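You operate a simulated robot arm through the tools that you are given. There is no shell and no other tool.

You run a simulated robot arm. Do the job below in one go: nothing can be reset, and whatever is moved stays where it is left.

## Task
Push the crisps off the oil film with the paddle, then wipe it away.
Fine: wipe with the yellow rag; paddle and rag back where they stood; leave the red switch off. Set down upright: yellow paddle. What is to be rubbed or washed off counts as gone when no trace of it is left.

Only the result counts: the job must be done as asked and must still hold three seconds after the hand-in. Knocking over, shifting, dropping, spilling or breaking anything else fails it.

## Robot
A 6-joint arm with a fingered hand, fixed in place. Base frame: the origin is at the foot of the arm, x ahead of it, y to its left, z up; the work surface is at about z = 0.87. Units: m, rad, N and s.
With the tool pointing down near the work surface it reaches from about 0.36 to 0.94 m from the base axis. Its first joint turns from -2.897 to 2.897 rad. Payload 5 kg.
The tool frame sits at the grasp point between the pads (the TCP): z along the fingers, y along the line on which they close. The tips reach 0.037 m beyond it. Largest opening 0.124 m; the body of the gripper starts 0.043 m behind the TCP. The gripper is a hand of 3 fingers: y runs from the thumb to the fingers, the wrist lies at [-0.021, -0.125, -0.215] in the tool frame, and closing takes about 1.5 s.
Orientation is told as [roll, pitch, yaw] about the base's x, y, z axes, in that order, counted from this pose: with the fingers straight down and the wrist toward the robot, the tool's x, y and z point along [0, 1, 0], [1, 0, 0] and [0, 0, -1] of the base frame.

## Interface
- The arm moves only by the tool apply_moves. Its argument "moves" is a list of rows, each an object (a shift or turn left out is 0, a gripper value left out holds the last) with "slide": the shift along the tool's x, y, z in m, a list of three; "turn": the turn, a rotation vector about the tool's x, y, z in rad, a list of three; "gripper": the finger opening in m, from 0 to 0.124. In form: [{"slide": [dx, dy, dz], "turn": [rx, ry, rz], "gripper": gripper}, ...]. A call has 1 to 20 rows; each row shifts and turns the commanded pose from where the row before left it, along the tool's axes as they then stand. A row lasts 0.2 s, in which the tool goes at most 0.05 m and 0.15 rad; a call with a longer step from one row to the next is refused whole, and so is a gripper value outside its range. A pose out of reach is approached as far as the arm can. The call stops where the force on the tool passes 40 N (or 10 N more than at its start, if that is more) or the arm is blocked; 0.2 s more then pass. Each finger travels about 0.072 m/s and halts on what it meets, pressing with about 28 N; the grip force reading is that of the motor and also rises with nothing between the fingers. The clock runs only during rows and for 0.2 s after the last one: add rows that do not move to give the fingers time. The reply holds the time, the measured pose of the TCP, the force on the tool along the base axes, the opening and the grip force, in the units named above and with some noise, with the torque about the TCP (base axes, N m) and any sound that the robot's microphone picked up, and new pictures: "views" is both (left out), scene, wrist or none.
- Cameras (640 x 400 px; columns grow to the right, rows downward): "scene" is fixed at [0.3992, 0.4999, 1.4723]; the picture's right is [-0.61, -0.79, 0.00], its down [-0.67, 0.52, -0.52] and it looks along [0.41, -0.32, -0.85] (base axes); focal length 214 px, centre (320, 200). "wrist" rides on the gripper at [0.072, -0.104, -0.154] in the tool frame; the picture's right is [-0.83, 0.26, -0.49], its down [-0.51, -0.72, 0.47] and it looks along [-0.23, 0.64, 0.73] (tool axes); focal length 243 px, centre (320, 200).
- hand_shape(shape): the hand has 3 fingers and takes this shape, open, in about a second: jaw (thumb against the fingers, like two jaws); tri (thumb and two fingers); tip (a fingertip pinch); poke (one finger out to press); point (the index stretched); flat (the hand flat); cup (the hand cupped); fist (a fist). The gripper value then closes the fingers along that shape, each until it touches; the sizes above hold for jaw. It gives what a move gives, with no picture.
- measure_at(camera, pixels): there is no depth. For up to 12 entries [column, row, z] of the newest picture of that camera ("zoom" is the newest enlarged one), the place [x, y] in the base frame at which the ray of that pixel passes the height z, good to about 0.002 m. The clock stands still meanwhile.
- zoom(camera, box): a new picture of the part [left, top, right, bottom] of that camera's present view, enlarged. The clock stands still meanwhile.
- finish_job(): hands the job in; it is judged then, once.

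Open the gripper and draw the arm clear of the work before you hand the job in, unless the task says otherwise.

The tools are called after "Call:" as name(argument=value, ...) on one line, values as JSON. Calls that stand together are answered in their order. apply_moves: Moves the arm, as the interface text tells. Its arguments: {"type":"object","properties":{"moves":{"type":"array"},"views":{"type":"string","enum":["both","scene","wrist","none"]}},"required":["moves"]} The other tools are called the same way: hand_shape (shape) gives the hand a shape; measure_at (camera, pixels) gives the place at which the rays of pixels pass given heights; zoom (camera, box) takes an enlarged picture of a part of a camera's view; finish_job () hands the job in.

At the start:

```text
time_s: 0.0
tcp_pos: [0.7292, 0.1522, 1.1695]
ee_rot: [-0.001, -0.002, 0.0]
ft_force: [1.4, 0.1, -0.2]
wrist_torque: [0.02, 0.01, -0.02]
opening: 0.1235
grasp_force: 0.0
shape: jaw
```

scene: 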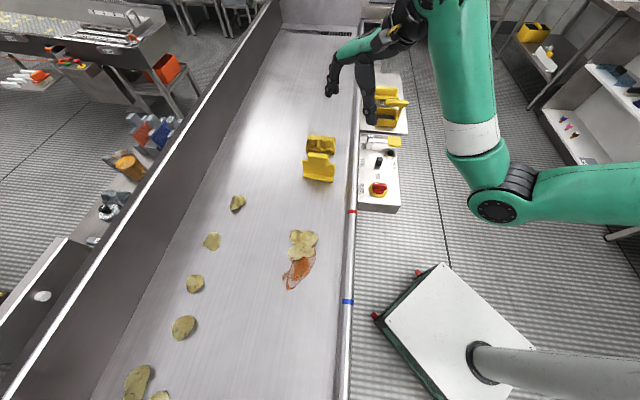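
wrist: 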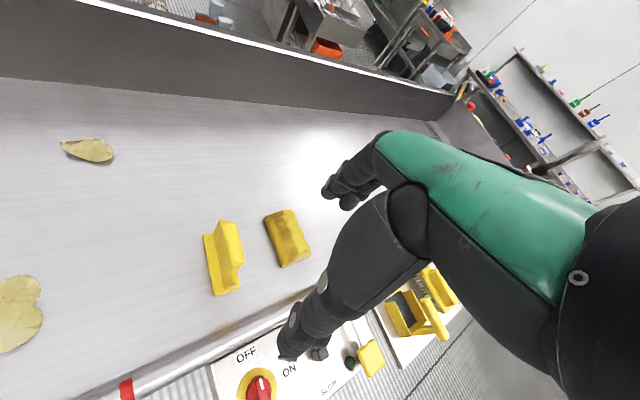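

The scene shows the yellow paddle near (318,168), a yellow rag/sponge near (320,144), the crisps at (302,243) on the oil film at (298,272). I zoom in to see details before moving.

Call:
zoom(camera="scene", box=[260, 120, 420, 220])

Call:
zoom(camera="scene", box=[240, 210, 368, 310])

Call:
zoom(camera="wrist", box=[160, 190, 480, 400])

```text
4.00 times, centred on (340, 170) of scene
```

zoom: 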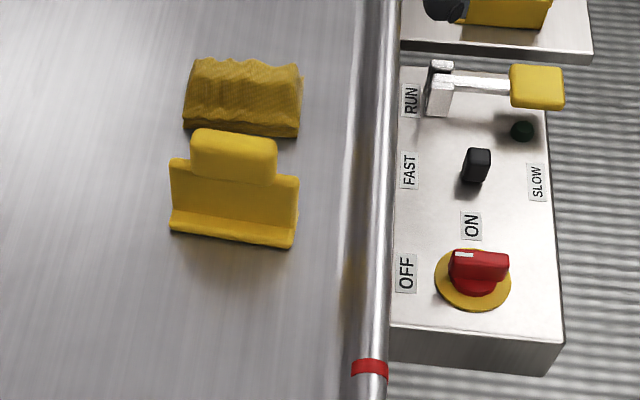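

```text
4.00 times, centred on (304, 260) of scene
```

zoom: 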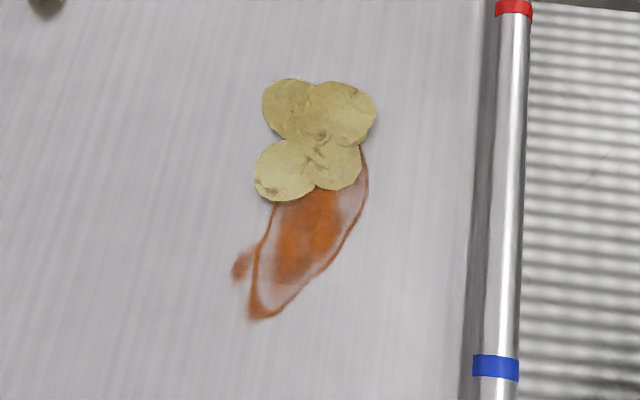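

```text
1.90 times, centred on (320, 295) of wrist
```

zoom: 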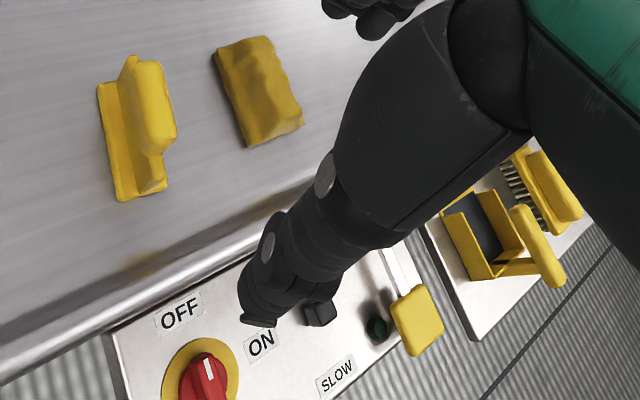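

The zooms show the paddle (base edge at zoom px (170,230)-(292,245)), rag behind it, four crisps overlapping the upper end of the oil. I measure their places on the belt.

Call:
measure_at(camera="scene", pixels=[[302.5, 177.5, 0.87], [333, 181.5, 0.87], [334.2, 164, 0.9], [302.5, 160, 0.9], [307.5, 152.5, 0.94], [328.7, 155, 0.94], [305.7, 150.5, 0.87], [334.5, 154.2, 0.87], [308.7, 135, 0.89], [334.5, 136.2, 0.89], [352, 211, 0.87], [347, 301, 0.87]])

Call:
measure_at(camera="scene", pixels=[[287.7, 290, 0.87], [282.7, 277.5, 0.87], [315.7, 251.2, 0.87], [296.5, 230, 0.87], [317.7, 237.5, 0.87], [290.2, 257.5, 0.87], [302.2, 260, 0.87], [293, 257, 0.87], [238, 203, 0.87], [212, 241, 0.87], [378, 190, 0.87], [370, 120, 0.87]])

Call:
measure_at(camera="wrist", pixels=[[216, 295, 0.87], [204, 236, 0.87], [243, 264, 0.9], [230, 222, 0.94], [265, 217, 0.88], [279, 267, 0.87], [310, 253, 0.88], [295, 209, 0.88], [20, 310, 0.87]])

```text
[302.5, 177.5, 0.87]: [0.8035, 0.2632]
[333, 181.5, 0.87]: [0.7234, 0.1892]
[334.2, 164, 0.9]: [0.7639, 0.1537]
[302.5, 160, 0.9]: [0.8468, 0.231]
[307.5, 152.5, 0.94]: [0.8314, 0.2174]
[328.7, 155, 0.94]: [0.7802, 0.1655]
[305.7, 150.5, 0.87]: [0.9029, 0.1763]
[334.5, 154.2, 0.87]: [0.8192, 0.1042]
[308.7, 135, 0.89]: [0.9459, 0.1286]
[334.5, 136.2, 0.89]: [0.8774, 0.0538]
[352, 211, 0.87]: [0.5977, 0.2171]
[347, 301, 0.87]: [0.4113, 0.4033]
```

```text
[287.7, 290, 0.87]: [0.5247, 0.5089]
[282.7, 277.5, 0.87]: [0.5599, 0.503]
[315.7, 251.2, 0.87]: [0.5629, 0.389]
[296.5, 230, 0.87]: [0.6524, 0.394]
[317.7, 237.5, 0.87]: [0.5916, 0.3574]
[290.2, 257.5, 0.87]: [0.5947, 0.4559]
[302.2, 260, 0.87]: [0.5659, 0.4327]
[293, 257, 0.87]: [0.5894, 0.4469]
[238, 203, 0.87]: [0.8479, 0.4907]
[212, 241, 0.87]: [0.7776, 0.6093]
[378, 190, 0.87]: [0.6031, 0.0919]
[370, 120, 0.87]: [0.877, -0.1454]
```

```text
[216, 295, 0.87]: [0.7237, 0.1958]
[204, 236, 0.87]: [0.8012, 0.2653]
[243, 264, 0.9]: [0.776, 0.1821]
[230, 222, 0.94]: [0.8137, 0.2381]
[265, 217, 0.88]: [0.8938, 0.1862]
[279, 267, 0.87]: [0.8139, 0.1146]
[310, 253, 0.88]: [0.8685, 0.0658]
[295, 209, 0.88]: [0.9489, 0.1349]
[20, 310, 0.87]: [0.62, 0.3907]
```

Belt direction runs along (-0.707, 0.707); the paddle and rag long sides lie across it. I zoom further on the paddle, rag and the hand to understand shapes.

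Call:
zoom(camera="wrist", box=[180, 190, 340, 310])

Call:
zoom(camera="scene", box=[290, 130, 354, 190])

Call:
zoom(camera="scene", box=[310, 0, 470, 130])

```text
3.33 times, centred on (260, 250) of wrist
```

zoom: 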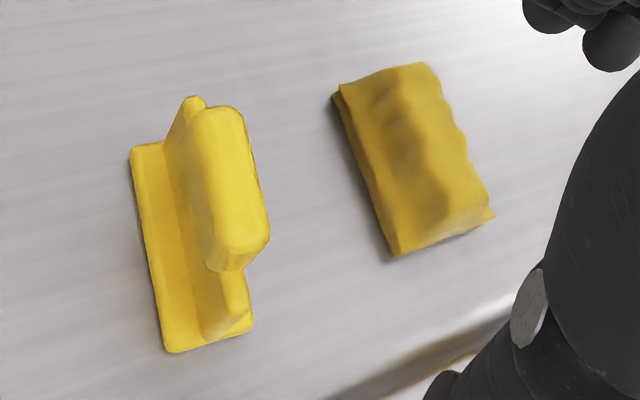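

```text
6.67 times, centred on (322, 160) of scene
```

zoom: 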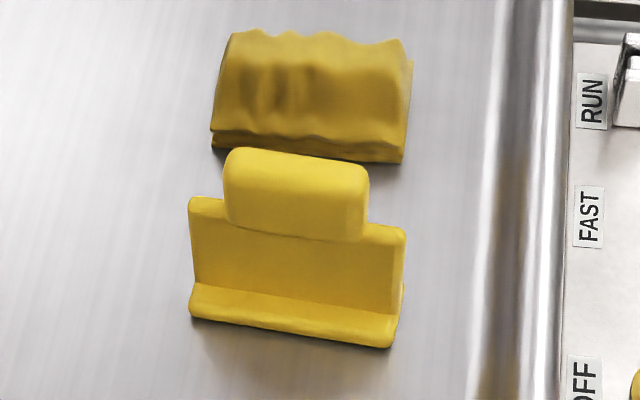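

```text
3.08 times, centred on (390, 65) of scene
```

zoom: 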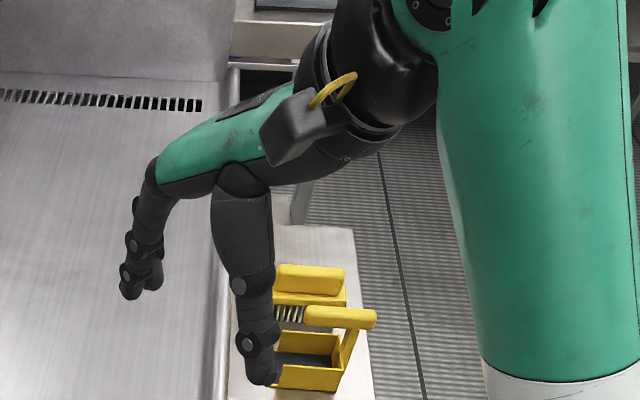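

I triangulate the paddle's heights by comparing the same corners in both cameras: blade top corners and the handle's lower front corner.

Call:
measure_at(camera="scene", pixels=[[302.7, 159.9, 0.89], [302.7, 159.9, 0.91], [302.7, 159.9, 0.93], [334.5, 164.5, 0.89], [334.5, 164.5, 0.91], [334.5, 164.5, 0.93], [328.3, 166, 0.9], [328.3, 166, 0.92], [328.3, 166, 0.94]])

Call:
measure_at(camera="wrist", pixels=[[221, 219.5, 0.89], [221, 219.5, 0.91], [221, 219.5, 0.93], [239, 281, 0.89], [239, 281, 0.91], [239, 281, 0.93], [227, 270.4, 0.9], [227, 270.4, 0.92], [227, 270.4, 0.94], [244.4, 262, 0.93], [244.4, 262, 0.95], [235.4, 223, 0.95]])

```text
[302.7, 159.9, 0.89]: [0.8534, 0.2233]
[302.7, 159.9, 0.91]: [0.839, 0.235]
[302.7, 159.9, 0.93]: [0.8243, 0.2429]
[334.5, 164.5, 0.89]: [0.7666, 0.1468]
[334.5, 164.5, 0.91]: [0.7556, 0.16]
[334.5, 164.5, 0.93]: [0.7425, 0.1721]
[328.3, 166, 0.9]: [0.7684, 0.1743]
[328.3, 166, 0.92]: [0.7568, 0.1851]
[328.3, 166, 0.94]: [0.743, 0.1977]
```

```text
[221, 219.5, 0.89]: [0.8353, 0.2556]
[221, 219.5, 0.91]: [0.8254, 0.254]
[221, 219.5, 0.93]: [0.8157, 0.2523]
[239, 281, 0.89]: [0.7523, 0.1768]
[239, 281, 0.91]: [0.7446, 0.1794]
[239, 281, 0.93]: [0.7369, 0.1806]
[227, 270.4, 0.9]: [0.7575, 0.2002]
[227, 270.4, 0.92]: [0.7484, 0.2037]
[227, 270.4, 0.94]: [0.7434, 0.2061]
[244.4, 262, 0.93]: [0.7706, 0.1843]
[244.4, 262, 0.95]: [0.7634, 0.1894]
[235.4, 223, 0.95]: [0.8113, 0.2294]
```

The blade top is at z≈0.94 and the handle block sits above it (z≈0.945–0.98), centred near (0.78,0.21). I turn the tool by -45° yaw so the jaws close along the belt direction and move above the handle at height, to look again.

Call:
apply_moves(moves=[{"turn": [0, 0, 0.131]}, {"turn": [0, 0, 0.131]}, {"turn": [0, 0, 0.131]}, {"turn": [0, 0, 0.131]}, {"turn": [0, 0, 0.131]}, {"turn": [0, 0, 0.1304]}, {"slide": [0.039, -0.004, 0]}, {"slide": [0.039, -0.004, 0]}, {}, {}])

```text
time_s: 2.2
tcp_pos: [0.7817, 0.2109, 1.1691]
ee_rot: [0.002, -0.001, -0.785]
ft_force: [-0.5, 0.2, -0.3]
wrist_torque: [-0.01, -0.03, 0.04]
opening: 0.1237
grasp_force: 0.0
shape: jaw
out of reach, approached as far as the arm can: row 6
```

scene: 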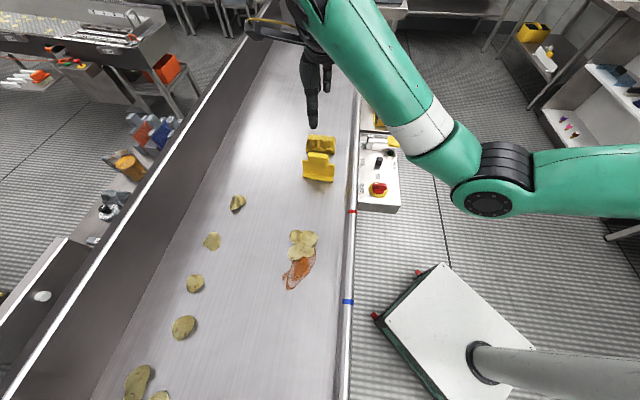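
wrist: 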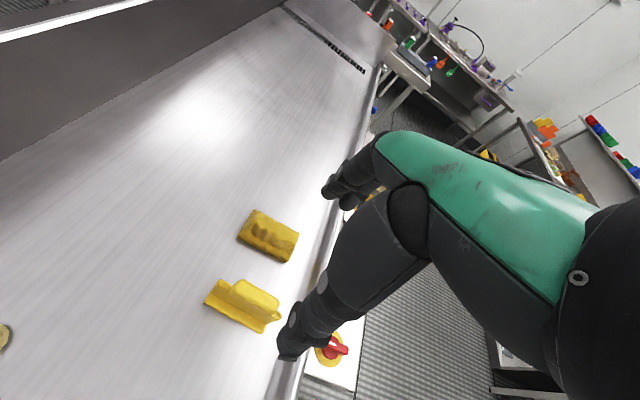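

The hand is now above the paddle with yaw -0.785; the paddle shows at (243,305) in the wrist view. I zoom in there to fix the handle's geometry.

Call:
zoom(camera="wrist", box=[190, 200, 318, 340])

Call:
zoom(camera="scene", box=[290, 130, 354, 190])

```text
2.86 times, centred on (254, 270) of wrist
```

zoom: 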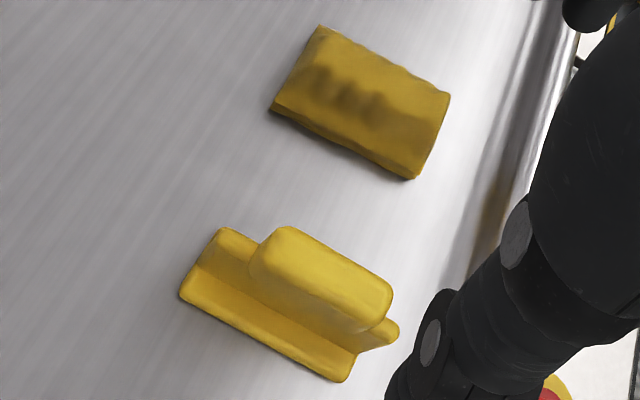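

```text
6.67 times, centred on (322, 160) of scene
```

zoom: 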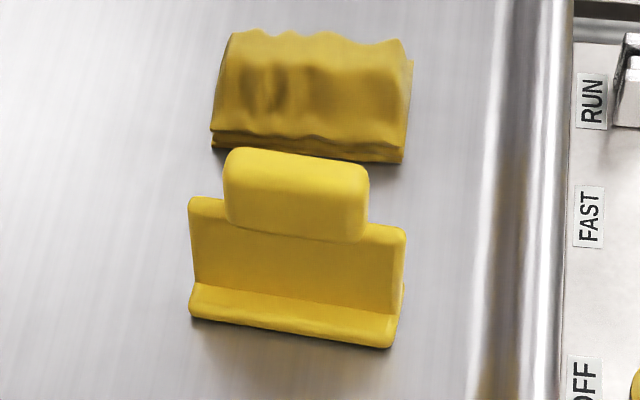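

I triangulate the handle's top back edge ends, seen in both views.

Call:
measure_at(camera="scene", pixels=[[309.2, 152.7, 0.95], [309.2, 152.7, 0.97], [309.2, 152.7, 0.99], [328.3, 155.2, 0.95], [328.3, 155.2, 0.97], [328.3, 155.2, 0.99]])

Call:
measure_at(camera="wrist", pixels=[[241.7, 279.7, 0.95], [241.7, 279.7, 0.97], [241.7, 279.7, 0.99], [278.4, 299.7, 0.95], [278.4, 299.7, 0.97], [278.4, 299.7, 0.99], [231, 299, 0.94], [231, 299, 0.96], [204, 303, 0.87], [262, 332, 0.87], [281, 317, 0.87], [281, 317, 0.93]])

```text
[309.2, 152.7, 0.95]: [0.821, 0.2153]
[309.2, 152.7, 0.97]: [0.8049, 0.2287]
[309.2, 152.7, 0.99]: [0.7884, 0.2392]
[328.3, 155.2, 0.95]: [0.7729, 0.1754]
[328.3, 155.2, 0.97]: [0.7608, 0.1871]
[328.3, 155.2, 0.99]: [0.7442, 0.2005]
```

```text
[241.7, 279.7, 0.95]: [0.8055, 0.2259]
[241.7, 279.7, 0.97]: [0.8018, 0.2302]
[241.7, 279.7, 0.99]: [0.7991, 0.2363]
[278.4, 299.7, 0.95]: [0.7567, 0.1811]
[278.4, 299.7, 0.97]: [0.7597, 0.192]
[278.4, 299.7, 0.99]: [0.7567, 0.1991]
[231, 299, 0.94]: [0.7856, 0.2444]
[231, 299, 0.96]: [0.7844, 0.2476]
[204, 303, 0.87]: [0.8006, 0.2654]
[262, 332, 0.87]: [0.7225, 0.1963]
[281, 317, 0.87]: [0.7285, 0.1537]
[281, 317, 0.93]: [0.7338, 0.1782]
```

The handle spans t≈0.66–0.735 across the belt, s≈-0.38…-0.41 along it, z≈0.94–0.975. I descend part-way with a small correction and check.

Call:
apply_moves(moves=[{"slide": [0, -0.007, 0.03]}, {"slide": [0, 0, 0.045]}, {"slide": [0, 0, 0.045]}, {}, {}])

Call:
zoom(camera="scene", box=[270, 80, 398, 190])

Call:
zoom(camera="wrist", box=[200, 180, 400, 400])

```text
time_s: 3.4
tcp_pos: [0.7775, 0.2178, 1.047]
ee_rot: [0.0, 0.0, -0.786]
ft_force: [0.2, -0.7, -0.2]
wrist_torque: [-0.03, 0.0, 0.01]
opening: 0.1235
grasp_force: 0.1
shape: jaw
```

scene: 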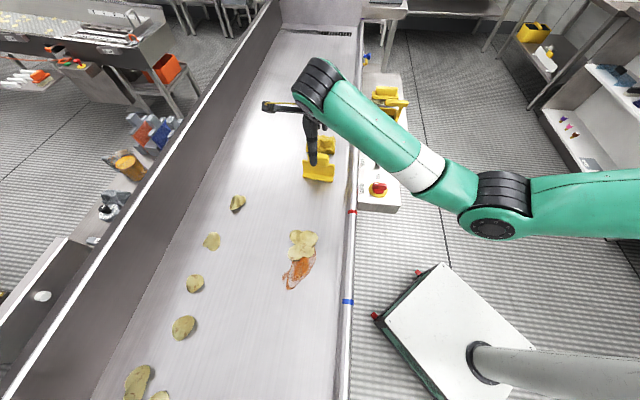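
wrist: 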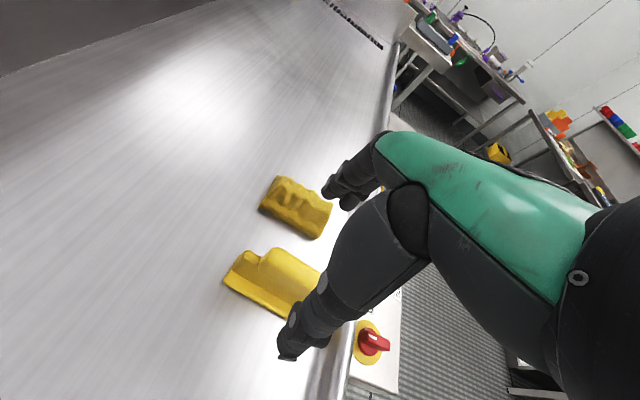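

```text
3.64 times, centred on (334, 135) of scene
```

zoom: 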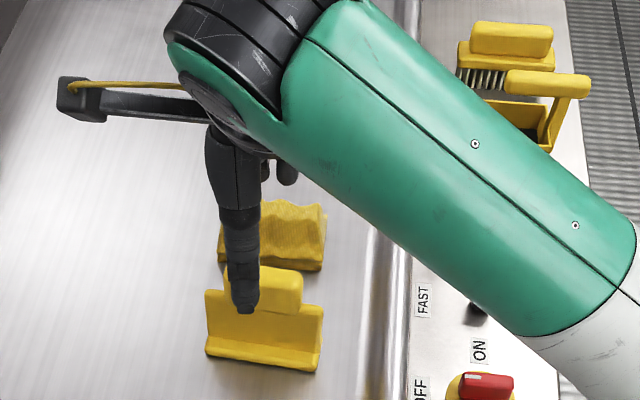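

```text
1.82 times, centred on (300, 290) of wrist
```

zoom: 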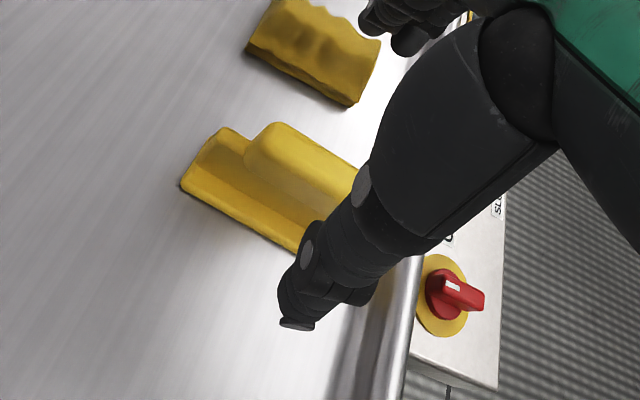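

Measured pose gives s≈-0.396, t≈0.704, on target over the handle; the thumb is on the near side, fingers on the far side. I descend 0.09 m to straddle the handle.

Call:
apply_moves(moves=[{"slide": [-0.003, 0, 0.03]}, {"slide": [0, 0, 0.03]}, {"slide": [0, 0, 0.03]}, {}, {}])

Call:
zoom(camera="scene", box=[270, 80, 398, 190])

Call:
zoom(camera="wrist", box=[200, 180, 400, 400])

```text
time_s: 4.6
tcp_pos: [0.7753, 0.2142, 0.9566]
ee_rot: [0.0, 0.0, -0.786]
ft_force: [0.1, -0.3, -0.2]
wrist_torque: [0.01, -0.05, 0.0]
opening: 0.1236
grasp_force: 0.1
shape: jaw
```

scene: 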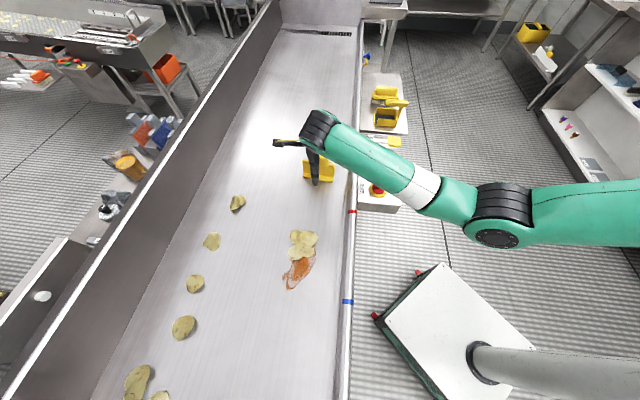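
wrist: 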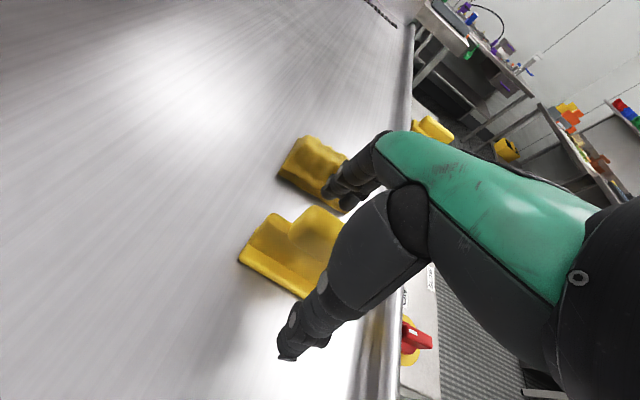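

```text
3.64 times, centred on (334, 135) of scene
```

zoom: 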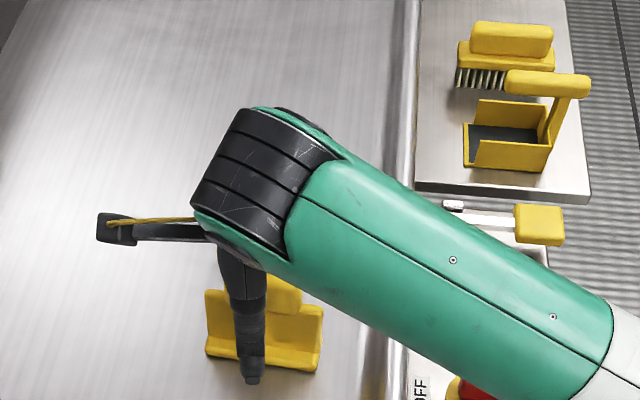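

```text
1.82 times, centred on (300, 290) of wrist
```

zoom: 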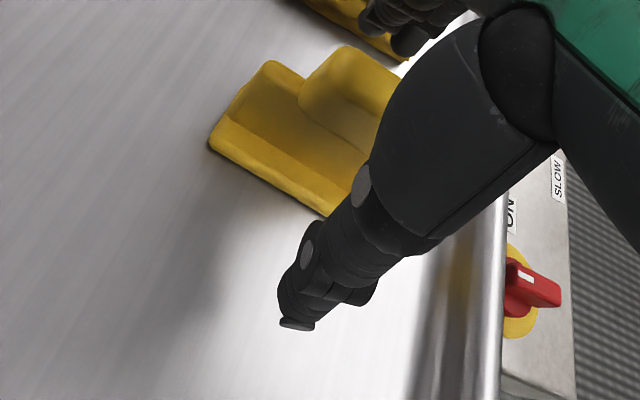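

The hand straddles the handle with no contact. I close the fingers onto the handle.

Call:
apply_moves(moves=[{"gripper": 0.0}, {}, {}, {}, {}, {}, {}, {}, {}])

Call:
zoom(camera="wrist", box=[200, 180, 400, 400])

Call:
zoom(camera="scene", box=[270, 120, 366, 190])

```text
time_s: 6.6
tcp_pos: [0.7738, 0.2144, 0.9576]
ee_rot: [0.0, -0.001, -0.785]
ft_force: [-0.1, 0.0, 0.0]
wrist_torque: [0.01, -0.02, -0.01]
opening: 0.0191
grasp_force: 28.1
shape: jaw
```

scene: 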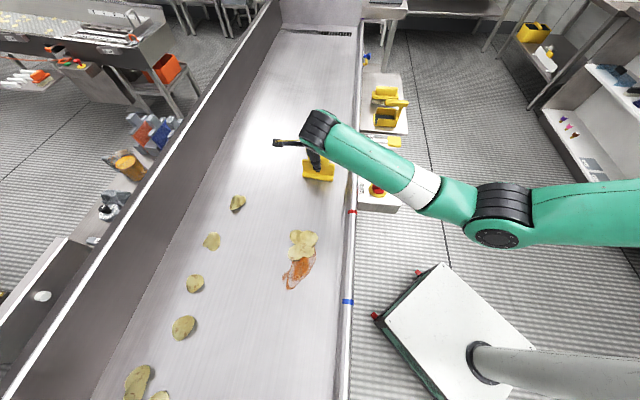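
wrist: 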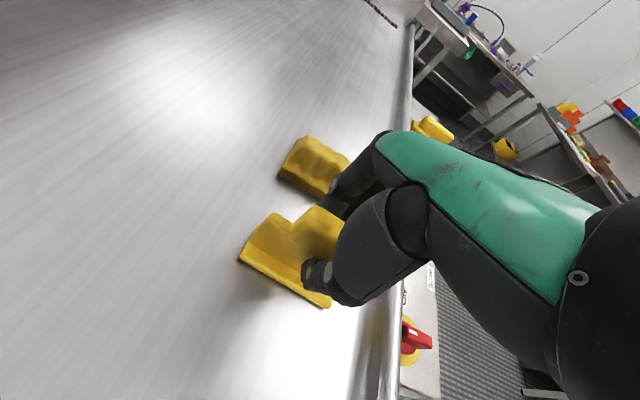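

```text
1.82 times, centred on (300, 290) of wrist
```

zoom: 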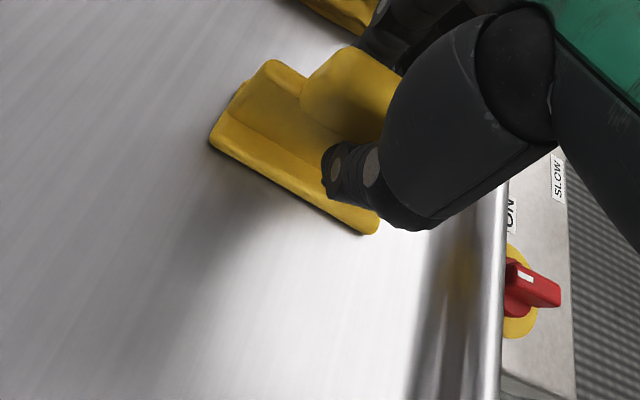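

```text
5.71 times, centred on (318, 155) of scene
```

zoom: 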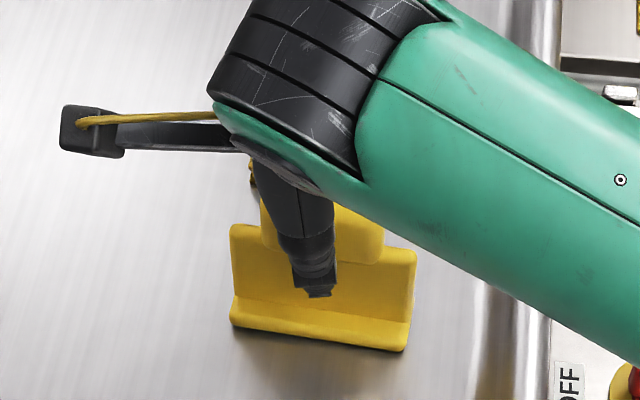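

Grip holds at 0.019 m opening with 28 N, paddle unmoved; placement TCP is (0.774,0.214,0.957). I lift 0.12 m and check the hold.

Call:
apply_moves(moves=[{"slide": [0, 0, -0.01]}, {"slide": [0, 0, -0.03]}, {"slide": [0, 0, -0.04]}, {"slide": [0, 0, -0.04]}, {}, {}])

Call:
zoom(camera="wrist", box=[200, 180, 400, 400])

```text
time_s: 8.0
tcp_pos: [0.7751, 0.214, 1.0799]
ee_rot: [0.001, 0.001, -0.784]
ft_force: [0.5, -1.0, -1.0]
wrist_torque: [-0.02, 0.01, -0.02]
opening: 0.0195
grasp_force: 27.7
shape: jaw
```

scene: 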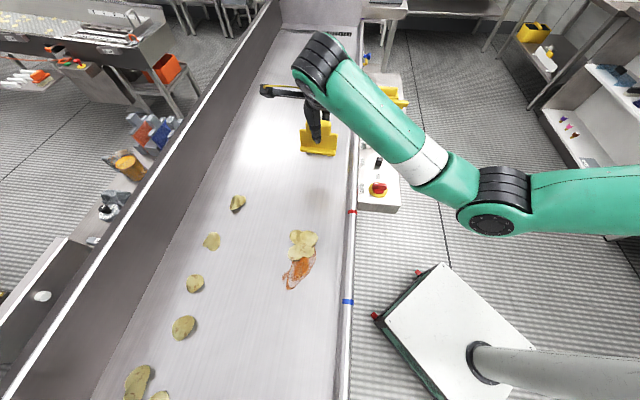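
wrist: 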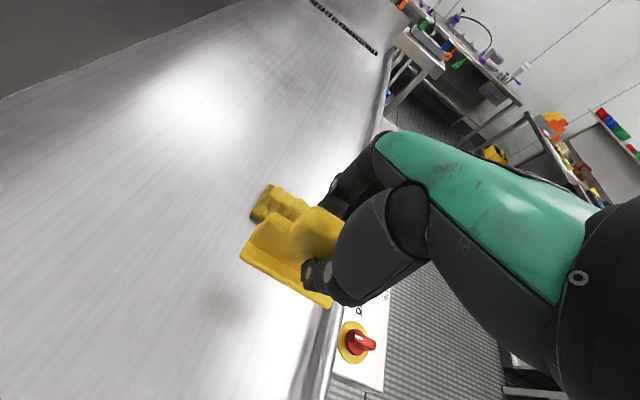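

```text
1.82 times, centred on (300, 290) of wrist
```

zoom: 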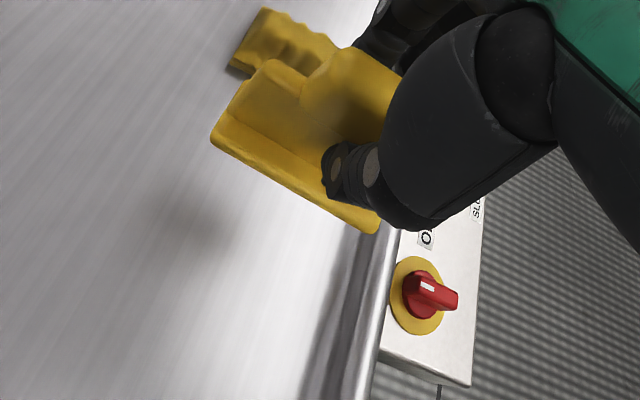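

The paddle is held rigidly. I carry it along +s (toward picture bottom) past the crisps at height, first half way to check reach.

Call:
apply_moves(moves=[{"slide": [0.002, -0.042, 0]}, {"slide": [0.002, -0.042, 0]}, {"slide": [0.002, -0.042, 0]}, {"slide": [0.002, -0.042, 0]}, {}, {}])

```text
time_s: 9.4
tcp_pos: [0.6616, 0.3373, 1.0763]
ee_rot: [0.0, -0.001, -0.785]
ft_force: [-0.2, 0.1, -0.8]
wrist_torque: [0.04, 0.01, 0.02]
opening: 0.0189
grasp_force: 28.2
shape: jaw
```

scene: 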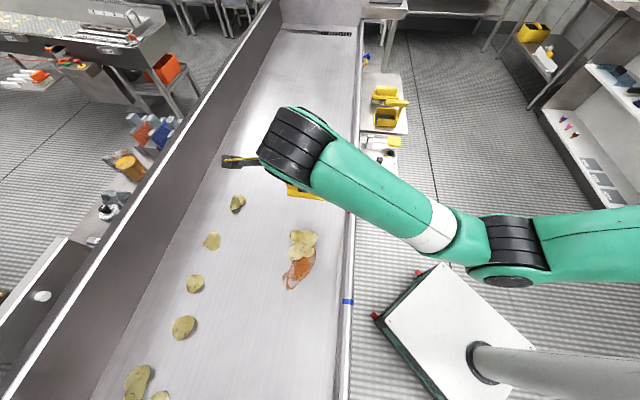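
wrist: 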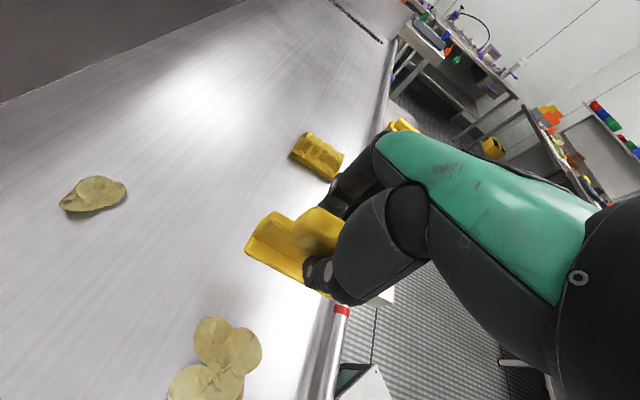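

Reach is fine so far (s≈-0.229, t≈0.706). I go on another 0.17 m past the crisps.

Call:
apply_moves(moves=[{"slide": [0, -0.0425, 0]}, {"slide": [0, -0.0425, 0]}, {"slide": [0, -0.0425, 0]}, {"slide": [0, -0.0425, 0]}, {}, {}])

Call:
zoom(camera="scene", box=[200, 180, 360, 310])

```text
time_s: 10.8
tcp_pos: [0.5733, 0.4708, 1.0491]
ee_rot: [0.0, -0.002, -0.783]
ft_force: [-0.5, -0.8, -1.1]
wrist_torque: [-0.02, -0.01, 0.02]
opening: 0.0192
grasp_force: 27.6
shape: jaw
out of reach, approached as far as the arm can: row 1, 2, 3, 4
```

scene: 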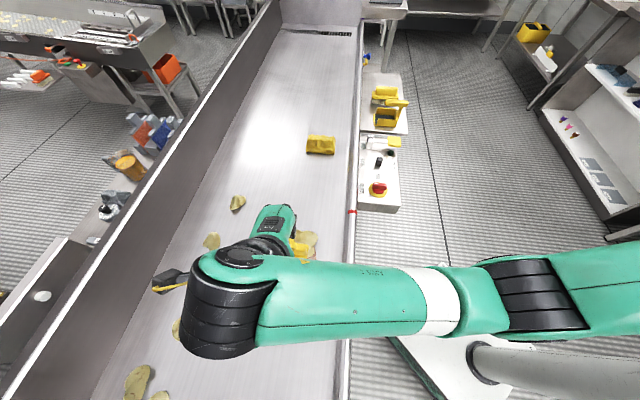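
wrist: 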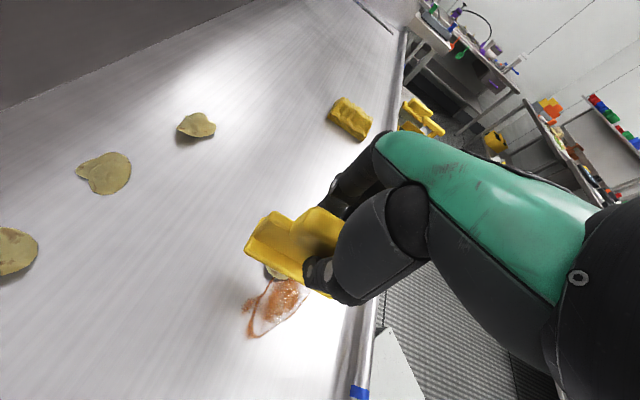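

```text
3.08 times, centred on (280, 245) of scene
```

zoom: 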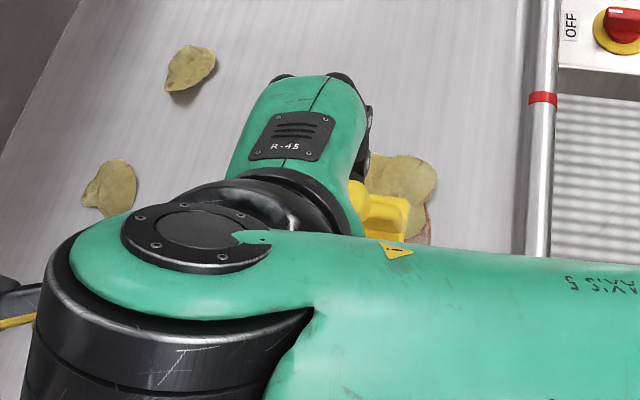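

The commanded poses there are out of reach in this wrist orientation (TCP deviated to z=1.049). Pushing across the belt (+t) with the tool radial is more natural for the arm, so I go back 0.17 m first.

Call:
apply_moves(moves=[{"slide": [0, 0.0425, 0]}, {"slide": [0, 0.0425, 0]}, {"slide": [0, 0.0425, 0]}, {"slide": [0, 0.0425, 0]}, {}, {}], views="none")

```text
time_s: 12.2
tcp_pos: [0.6908, 0.352, 1.0499]
ee_rot: [0.001, 0.0, -0.785]
ft_force: [0.0, -0.2, -1.6]
wrist_torque: [0.02, 0.05, -0.01]
opening: 0.0192
grasp_force: 28.3
shape: jaw
```

The commanded pose was clamped, so I go by measured values now: s≈-0.240, t≈0.737, z≈1.050. I rise 0.03 m and rotate yaw by +90° in the air.

Call:
apply_moves(moves=[{"slide": [0, 0, -0.03]}, {"turn": [0, 0, -0.1428]}, {"turn": [0, 0, -0.1428]}, {"turn": [0, 0, -0.1428]}, {"turn": [0, 0, -0.1428]}, {"turn": [0, 0, -0.1428]}, {"turn": [0, 0, -0.1428]}, {"turn": [0, 0, -0.1428]}, {"turn": [0, 0, -0.1428]}, {"turn": [0, 0, -0.1428]}, {"turn": [0, 0, -0.1428]}, {"turn": [0, 0, -0.1428]}, {}, {}])

```text
time_s: 15.2
tcp_pos: [0.6923, 0.352, 1.0794]
ee_rot: [-0.001, 0.0, 0.785]
ft_force: [-0.9, 0.4, -0.5]
wrist_torque: [0.0, 0.02, 0.02]
opening: 0.019
grasp_force: 27.8
shape: jaw
```

scene: 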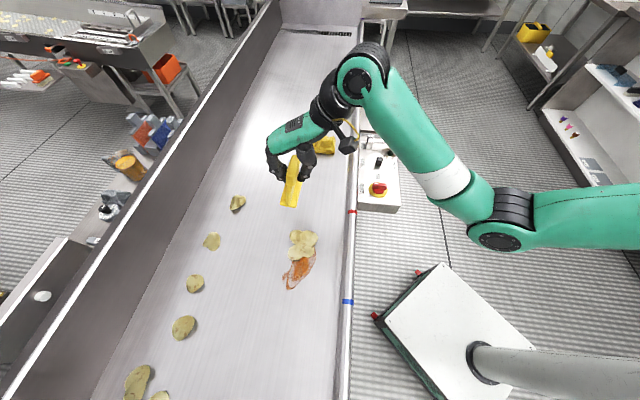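
wrist: 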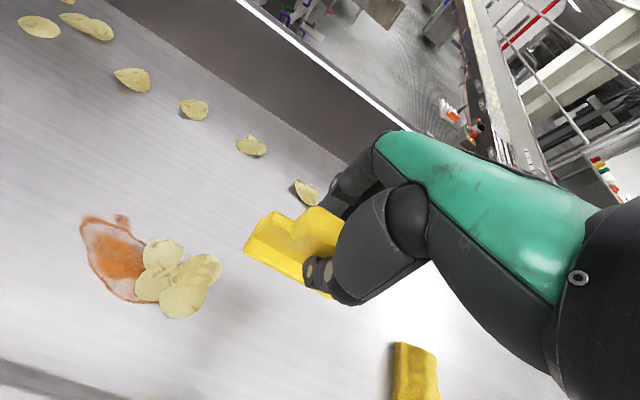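

Rotation done; the wrist view now shows crisps (180,280) and oil (115,255) clearly. I zoom and measure them precisely.

Call:
zoom(camera="wrist", box=[60, 200, 260, 330])

Call:
zoom(camera="scene", box=[240, 120, 368, 220])

Call:
measure_at(camera="wrist", pixels=[[220, 267, 0.875], [162, 238, 0.875], [137, 290, 0.875], [180, 318, 0.875], [162, 254, 0.875], [203, 268, 0.875], [152, 287, 0.875], [183, 300, 0.875], [84, 217, 0.87], [120, 217, 0.87], [100, 265, 0.87], [128, 300, 0.87]])

```text
3.08 times, centred on (160, 265) of wrist
```

zoom: 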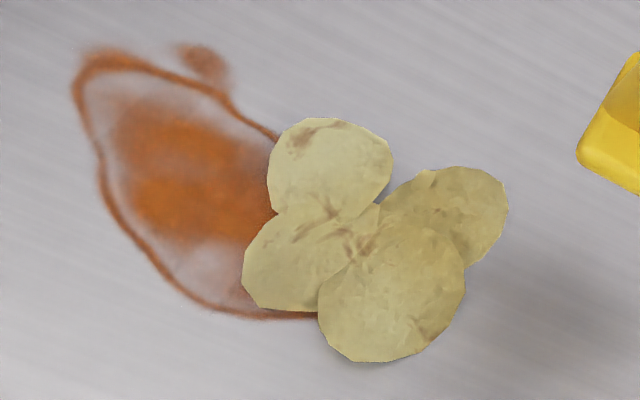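

```text
4.00 times, centred on (304, 170) of scene
```

zoom: 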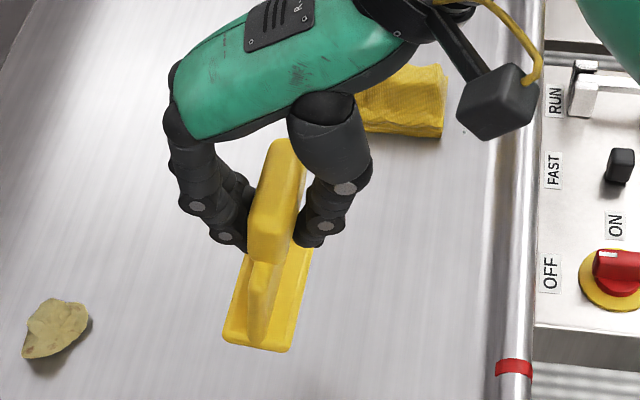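

```text
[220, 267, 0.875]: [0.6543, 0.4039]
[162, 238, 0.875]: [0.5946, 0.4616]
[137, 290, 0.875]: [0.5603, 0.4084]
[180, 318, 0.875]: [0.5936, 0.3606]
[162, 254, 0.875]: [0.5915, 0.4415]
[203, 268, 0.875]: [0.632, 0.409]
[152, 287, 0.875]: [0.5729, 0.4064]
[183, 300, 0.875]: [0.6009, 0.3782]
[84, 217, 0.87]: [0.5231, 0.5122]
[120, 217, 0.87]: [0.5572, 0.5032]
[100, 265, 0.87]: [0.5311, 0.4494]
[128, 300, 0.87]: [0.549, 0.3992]
```

The paddle foot is an inverted T, symmetric around the blade. Crisps span s≈-0.18…-0.084, t≈0.667…0.75; I move over the start spot on the rail side (s=-0.134, t=0.632) at height.

Call:
apply_moves(moves=[{"slide": [0.036, -0.03, 0]}, {"slide": [0.036, -0.03, 0]}, {"slide": [0.0346, -0.03, 0]}, {"slide": [0, -0.016, 0]}, {}, {}])

```text
time_s: 16.6
tcp_pos: [0.5424, 0.352, 1.0812]
ee_rot: [0.0, 0.0, 0.786]
ft_force: [0.6, 0.5, -1.0]
wrist_torque: [0.0, -0.01, 0.02]
opening: 0.0189
grasp_force: 27.9
shape: jaw
```

scene: 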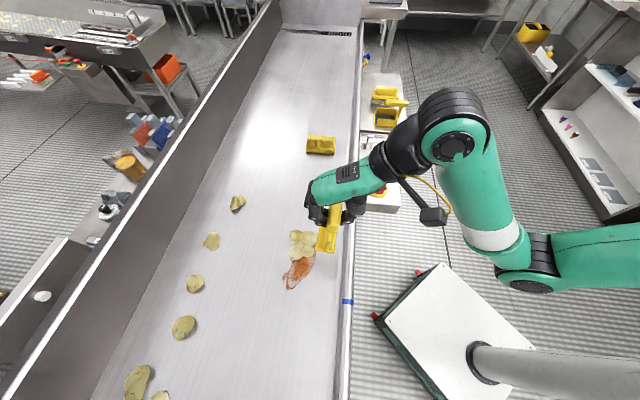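
wrist: 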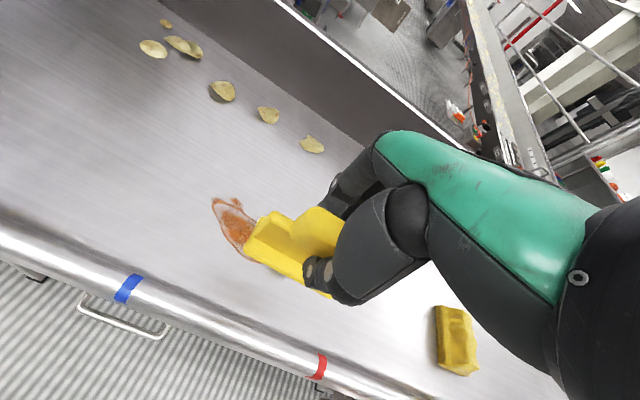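

At s≈-0.135, t≈0.632. I lower to z≈0.985 and check clearance to the rail and the crisps.

Call:
apply_moves(moves=[{"slide": [0, 0, 0.035]}, {"slide": [0, 0, 0.035]}, {"slide": [0, 0, 0.025]}, {}, {}])

Call:
zoom(camera="scene", box=[260, 170, 388, 280])

Call:
zoom(camera="wrist", box=[180, 150, 400, 320])

```text
time_s: 17.8
tcp_pos: [0.5426, 0.3523, 0.9847]
ee_rot: [0.0, 0.001, 0.784]
ft_force: [0.1, -0.5, -1.3]
wrist_torque: [0.01, 0.02, 0.02]
opening: 0.019
grasp_force: 28.0
shape: jaw
```

scene: 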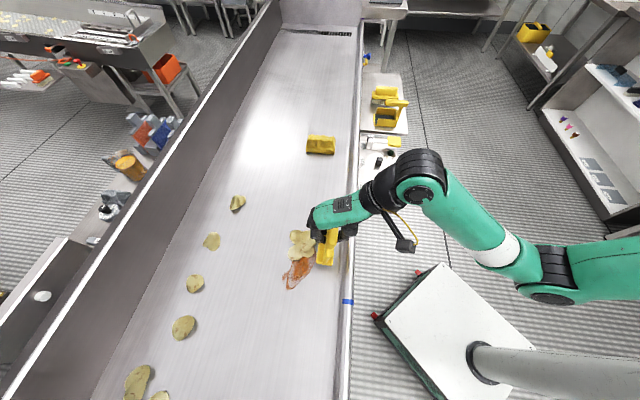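
wrist: 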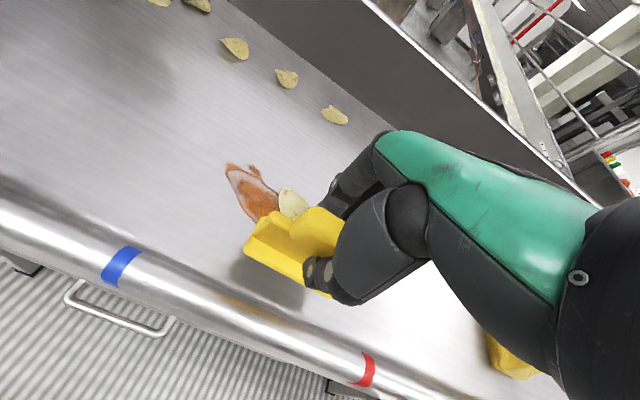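

```text
3.64 times, centred on (324, 225) of scene
```

zoom: 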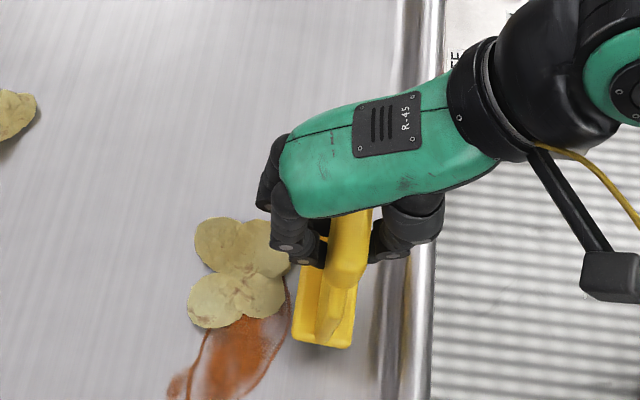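

```text
2.35 times, centred on (290, 235) of wrist
```

zoom: 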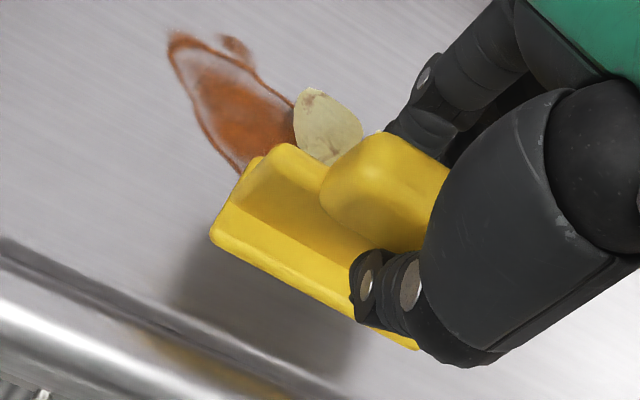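

The paddle is beside the crisps with clearance to the rail. I lower to the belt in small steps, watching force.

Call:
apply_moves(moves=[{"slide": [0, 0, 0.015]}, {"slide": [0, 0, 0.01]}, {"slide": [0, 0, 0.002]}, {}, {}])

Call:
zoom(camera="scene", box=[260, 190, 388, 280])

```text
time_s: 19.0
tcp_pos: [0.5421, 0.3523, 0.9576]
ee_rot: [0.001, 0.0, 0.785]
ft_force: [-0.7, -0.4, -1.0]
wrist_torque: [-0.02, -0.01, -0.01]
opening: 0.0192
grasp_force: 28.3
shape: jaw
```

scene: 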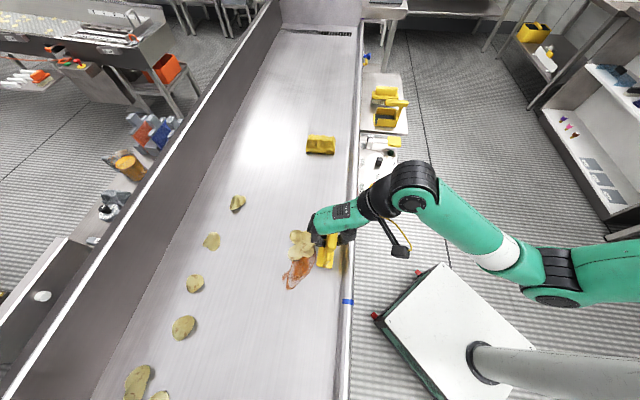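
wrist: 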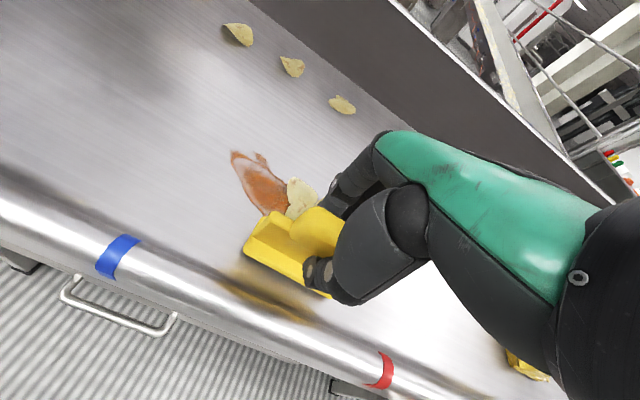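

```text
4.44 times, centred on (324, 235) of scene
```

zoom: 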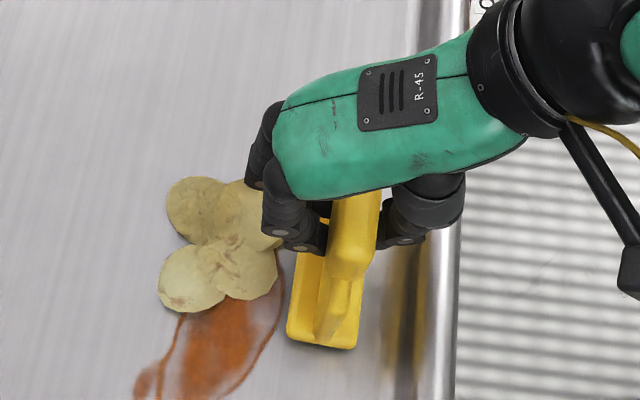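

No contact yet (force still just the paddle's weight). I lower 1 mm more and read the force.

Call:
apply_moves(moves=[{"slide": [0, 0, 0.001]}, {}, {}], views="none")

```text
time_s: 19.8
tcp_pos: [0.5415, 0.3531, 0.9572]
ee_rot: [0.001, -0.001, 0.785]
ft_force: [0.8, 0.6, -1.2]
wrist_torque: [0.01, 0.0, -0.03]
opening: 0.0191
grasp_force: 27.7
shape: jaw
```

Still free; another 1.5 mm.

Call:
apply_moves(moves=[{"slide": [0, 0, 0.001]}, {"slide": [0, 0, 0.0005]}, {}, {}], views="none")

```text
time_s: 20.8
tcp_pos: [0.5416, 0.3513, 0.957]
ee_rot: [-0.002, 0.0, 0.784]
ft_force: [-0.2, 0.3, -0.7]
wrist_torque: [0.01, 0.01, -0.01]
opening: 0.0193
grasp_force: 28.1
shape: jaw
```

Force is still near free weight; another 1 mm.

Call:
apply_moves(moves=[{"slide": [0, 0, 0.001]}, {}, {}], views="none")

Call:
apply_moves(moves=[{"slide": [0, 0, 0.001]}, {}, {}], views="none")

```text
time_s: 21.6
tcp_pos: [0.5407, 0.3511, 0.9547]
ee_rot: [-0.001, 0.001, 0.785]
ft_force: [-0.9, 0.2, -1.1]
wrist_torque: [0.02, -0.01, 0.0]
opening: 0.019
grasp_force: 28.0
shape: jaw
```

```text
time_s: 22.4
tcp_pos: [0.5414, 0.3524, 0.9548]
ee_rot: [0.0, 0.0, 0.785]
ft_force: [0.7, -0.2, 3.3]
wrist_torque: [-0.02, -0.04, 0.04]
opening: 0.0189
grasp_force: 28.4
shape: jaw
```

Contact at 3.3 N. I now push in +t (slide y) slowly, first 0.08 m, and look.

Call:
apply_moves(moves=[{"slide": [0, 0.008, 0]}, {"slide": [0, 0.008, 0]}, {"slide": [0, 0.008, 0]}, {"slide": [0, 0.008, 0]}, {"slide": [0, 0.008, 0]}, {"slide": [0, 0.008, 0]}, {"slide": [0, 0.008, 0]}, {"slide": [0, 0.008, 0]}, {"slide": [0, 0.008, 0]}, {"slide": [0, 0.008, 0]}, {}])

Call:
zoom(camera="scene", box=[240, 190, 368, 280])

Call:
zoom(camera="wrist", box=[180, 120, 400, 320])

```text
time_s: 24.8
tcp_pos: [0.5973, 0.4094, 0.9544]
ee_rot: [0.001, -0.001, 0.784]
ft_force: [0.3, 0.7, -0.3]
wrist_torque: [-0.03, 0.01, -0.04]
opening: 0.0196
grasp_force: 28.3
shape: jaw
```

scene: 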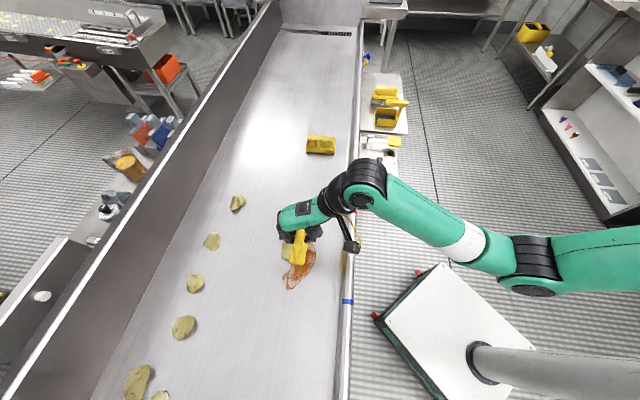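
wrist: 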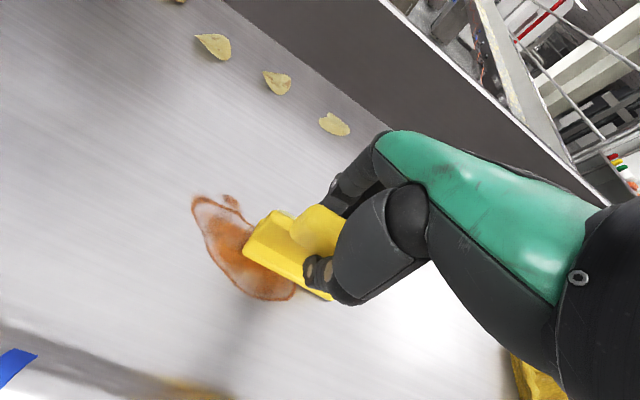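

```text
4.44 times, centred on (304, 235) of scene
```

zoom: 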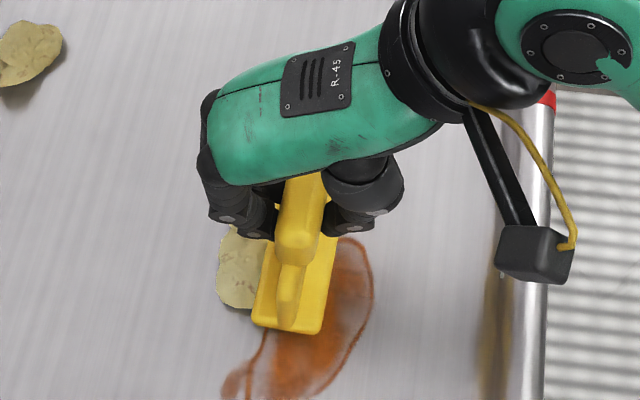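

```text
2.00 times, centred on (290, 220) of wrist
```

zoom: 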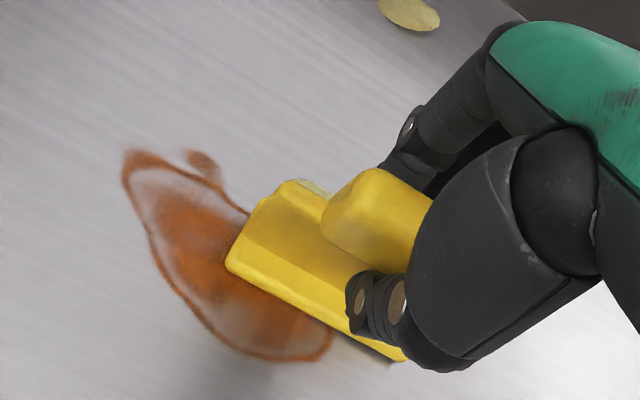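

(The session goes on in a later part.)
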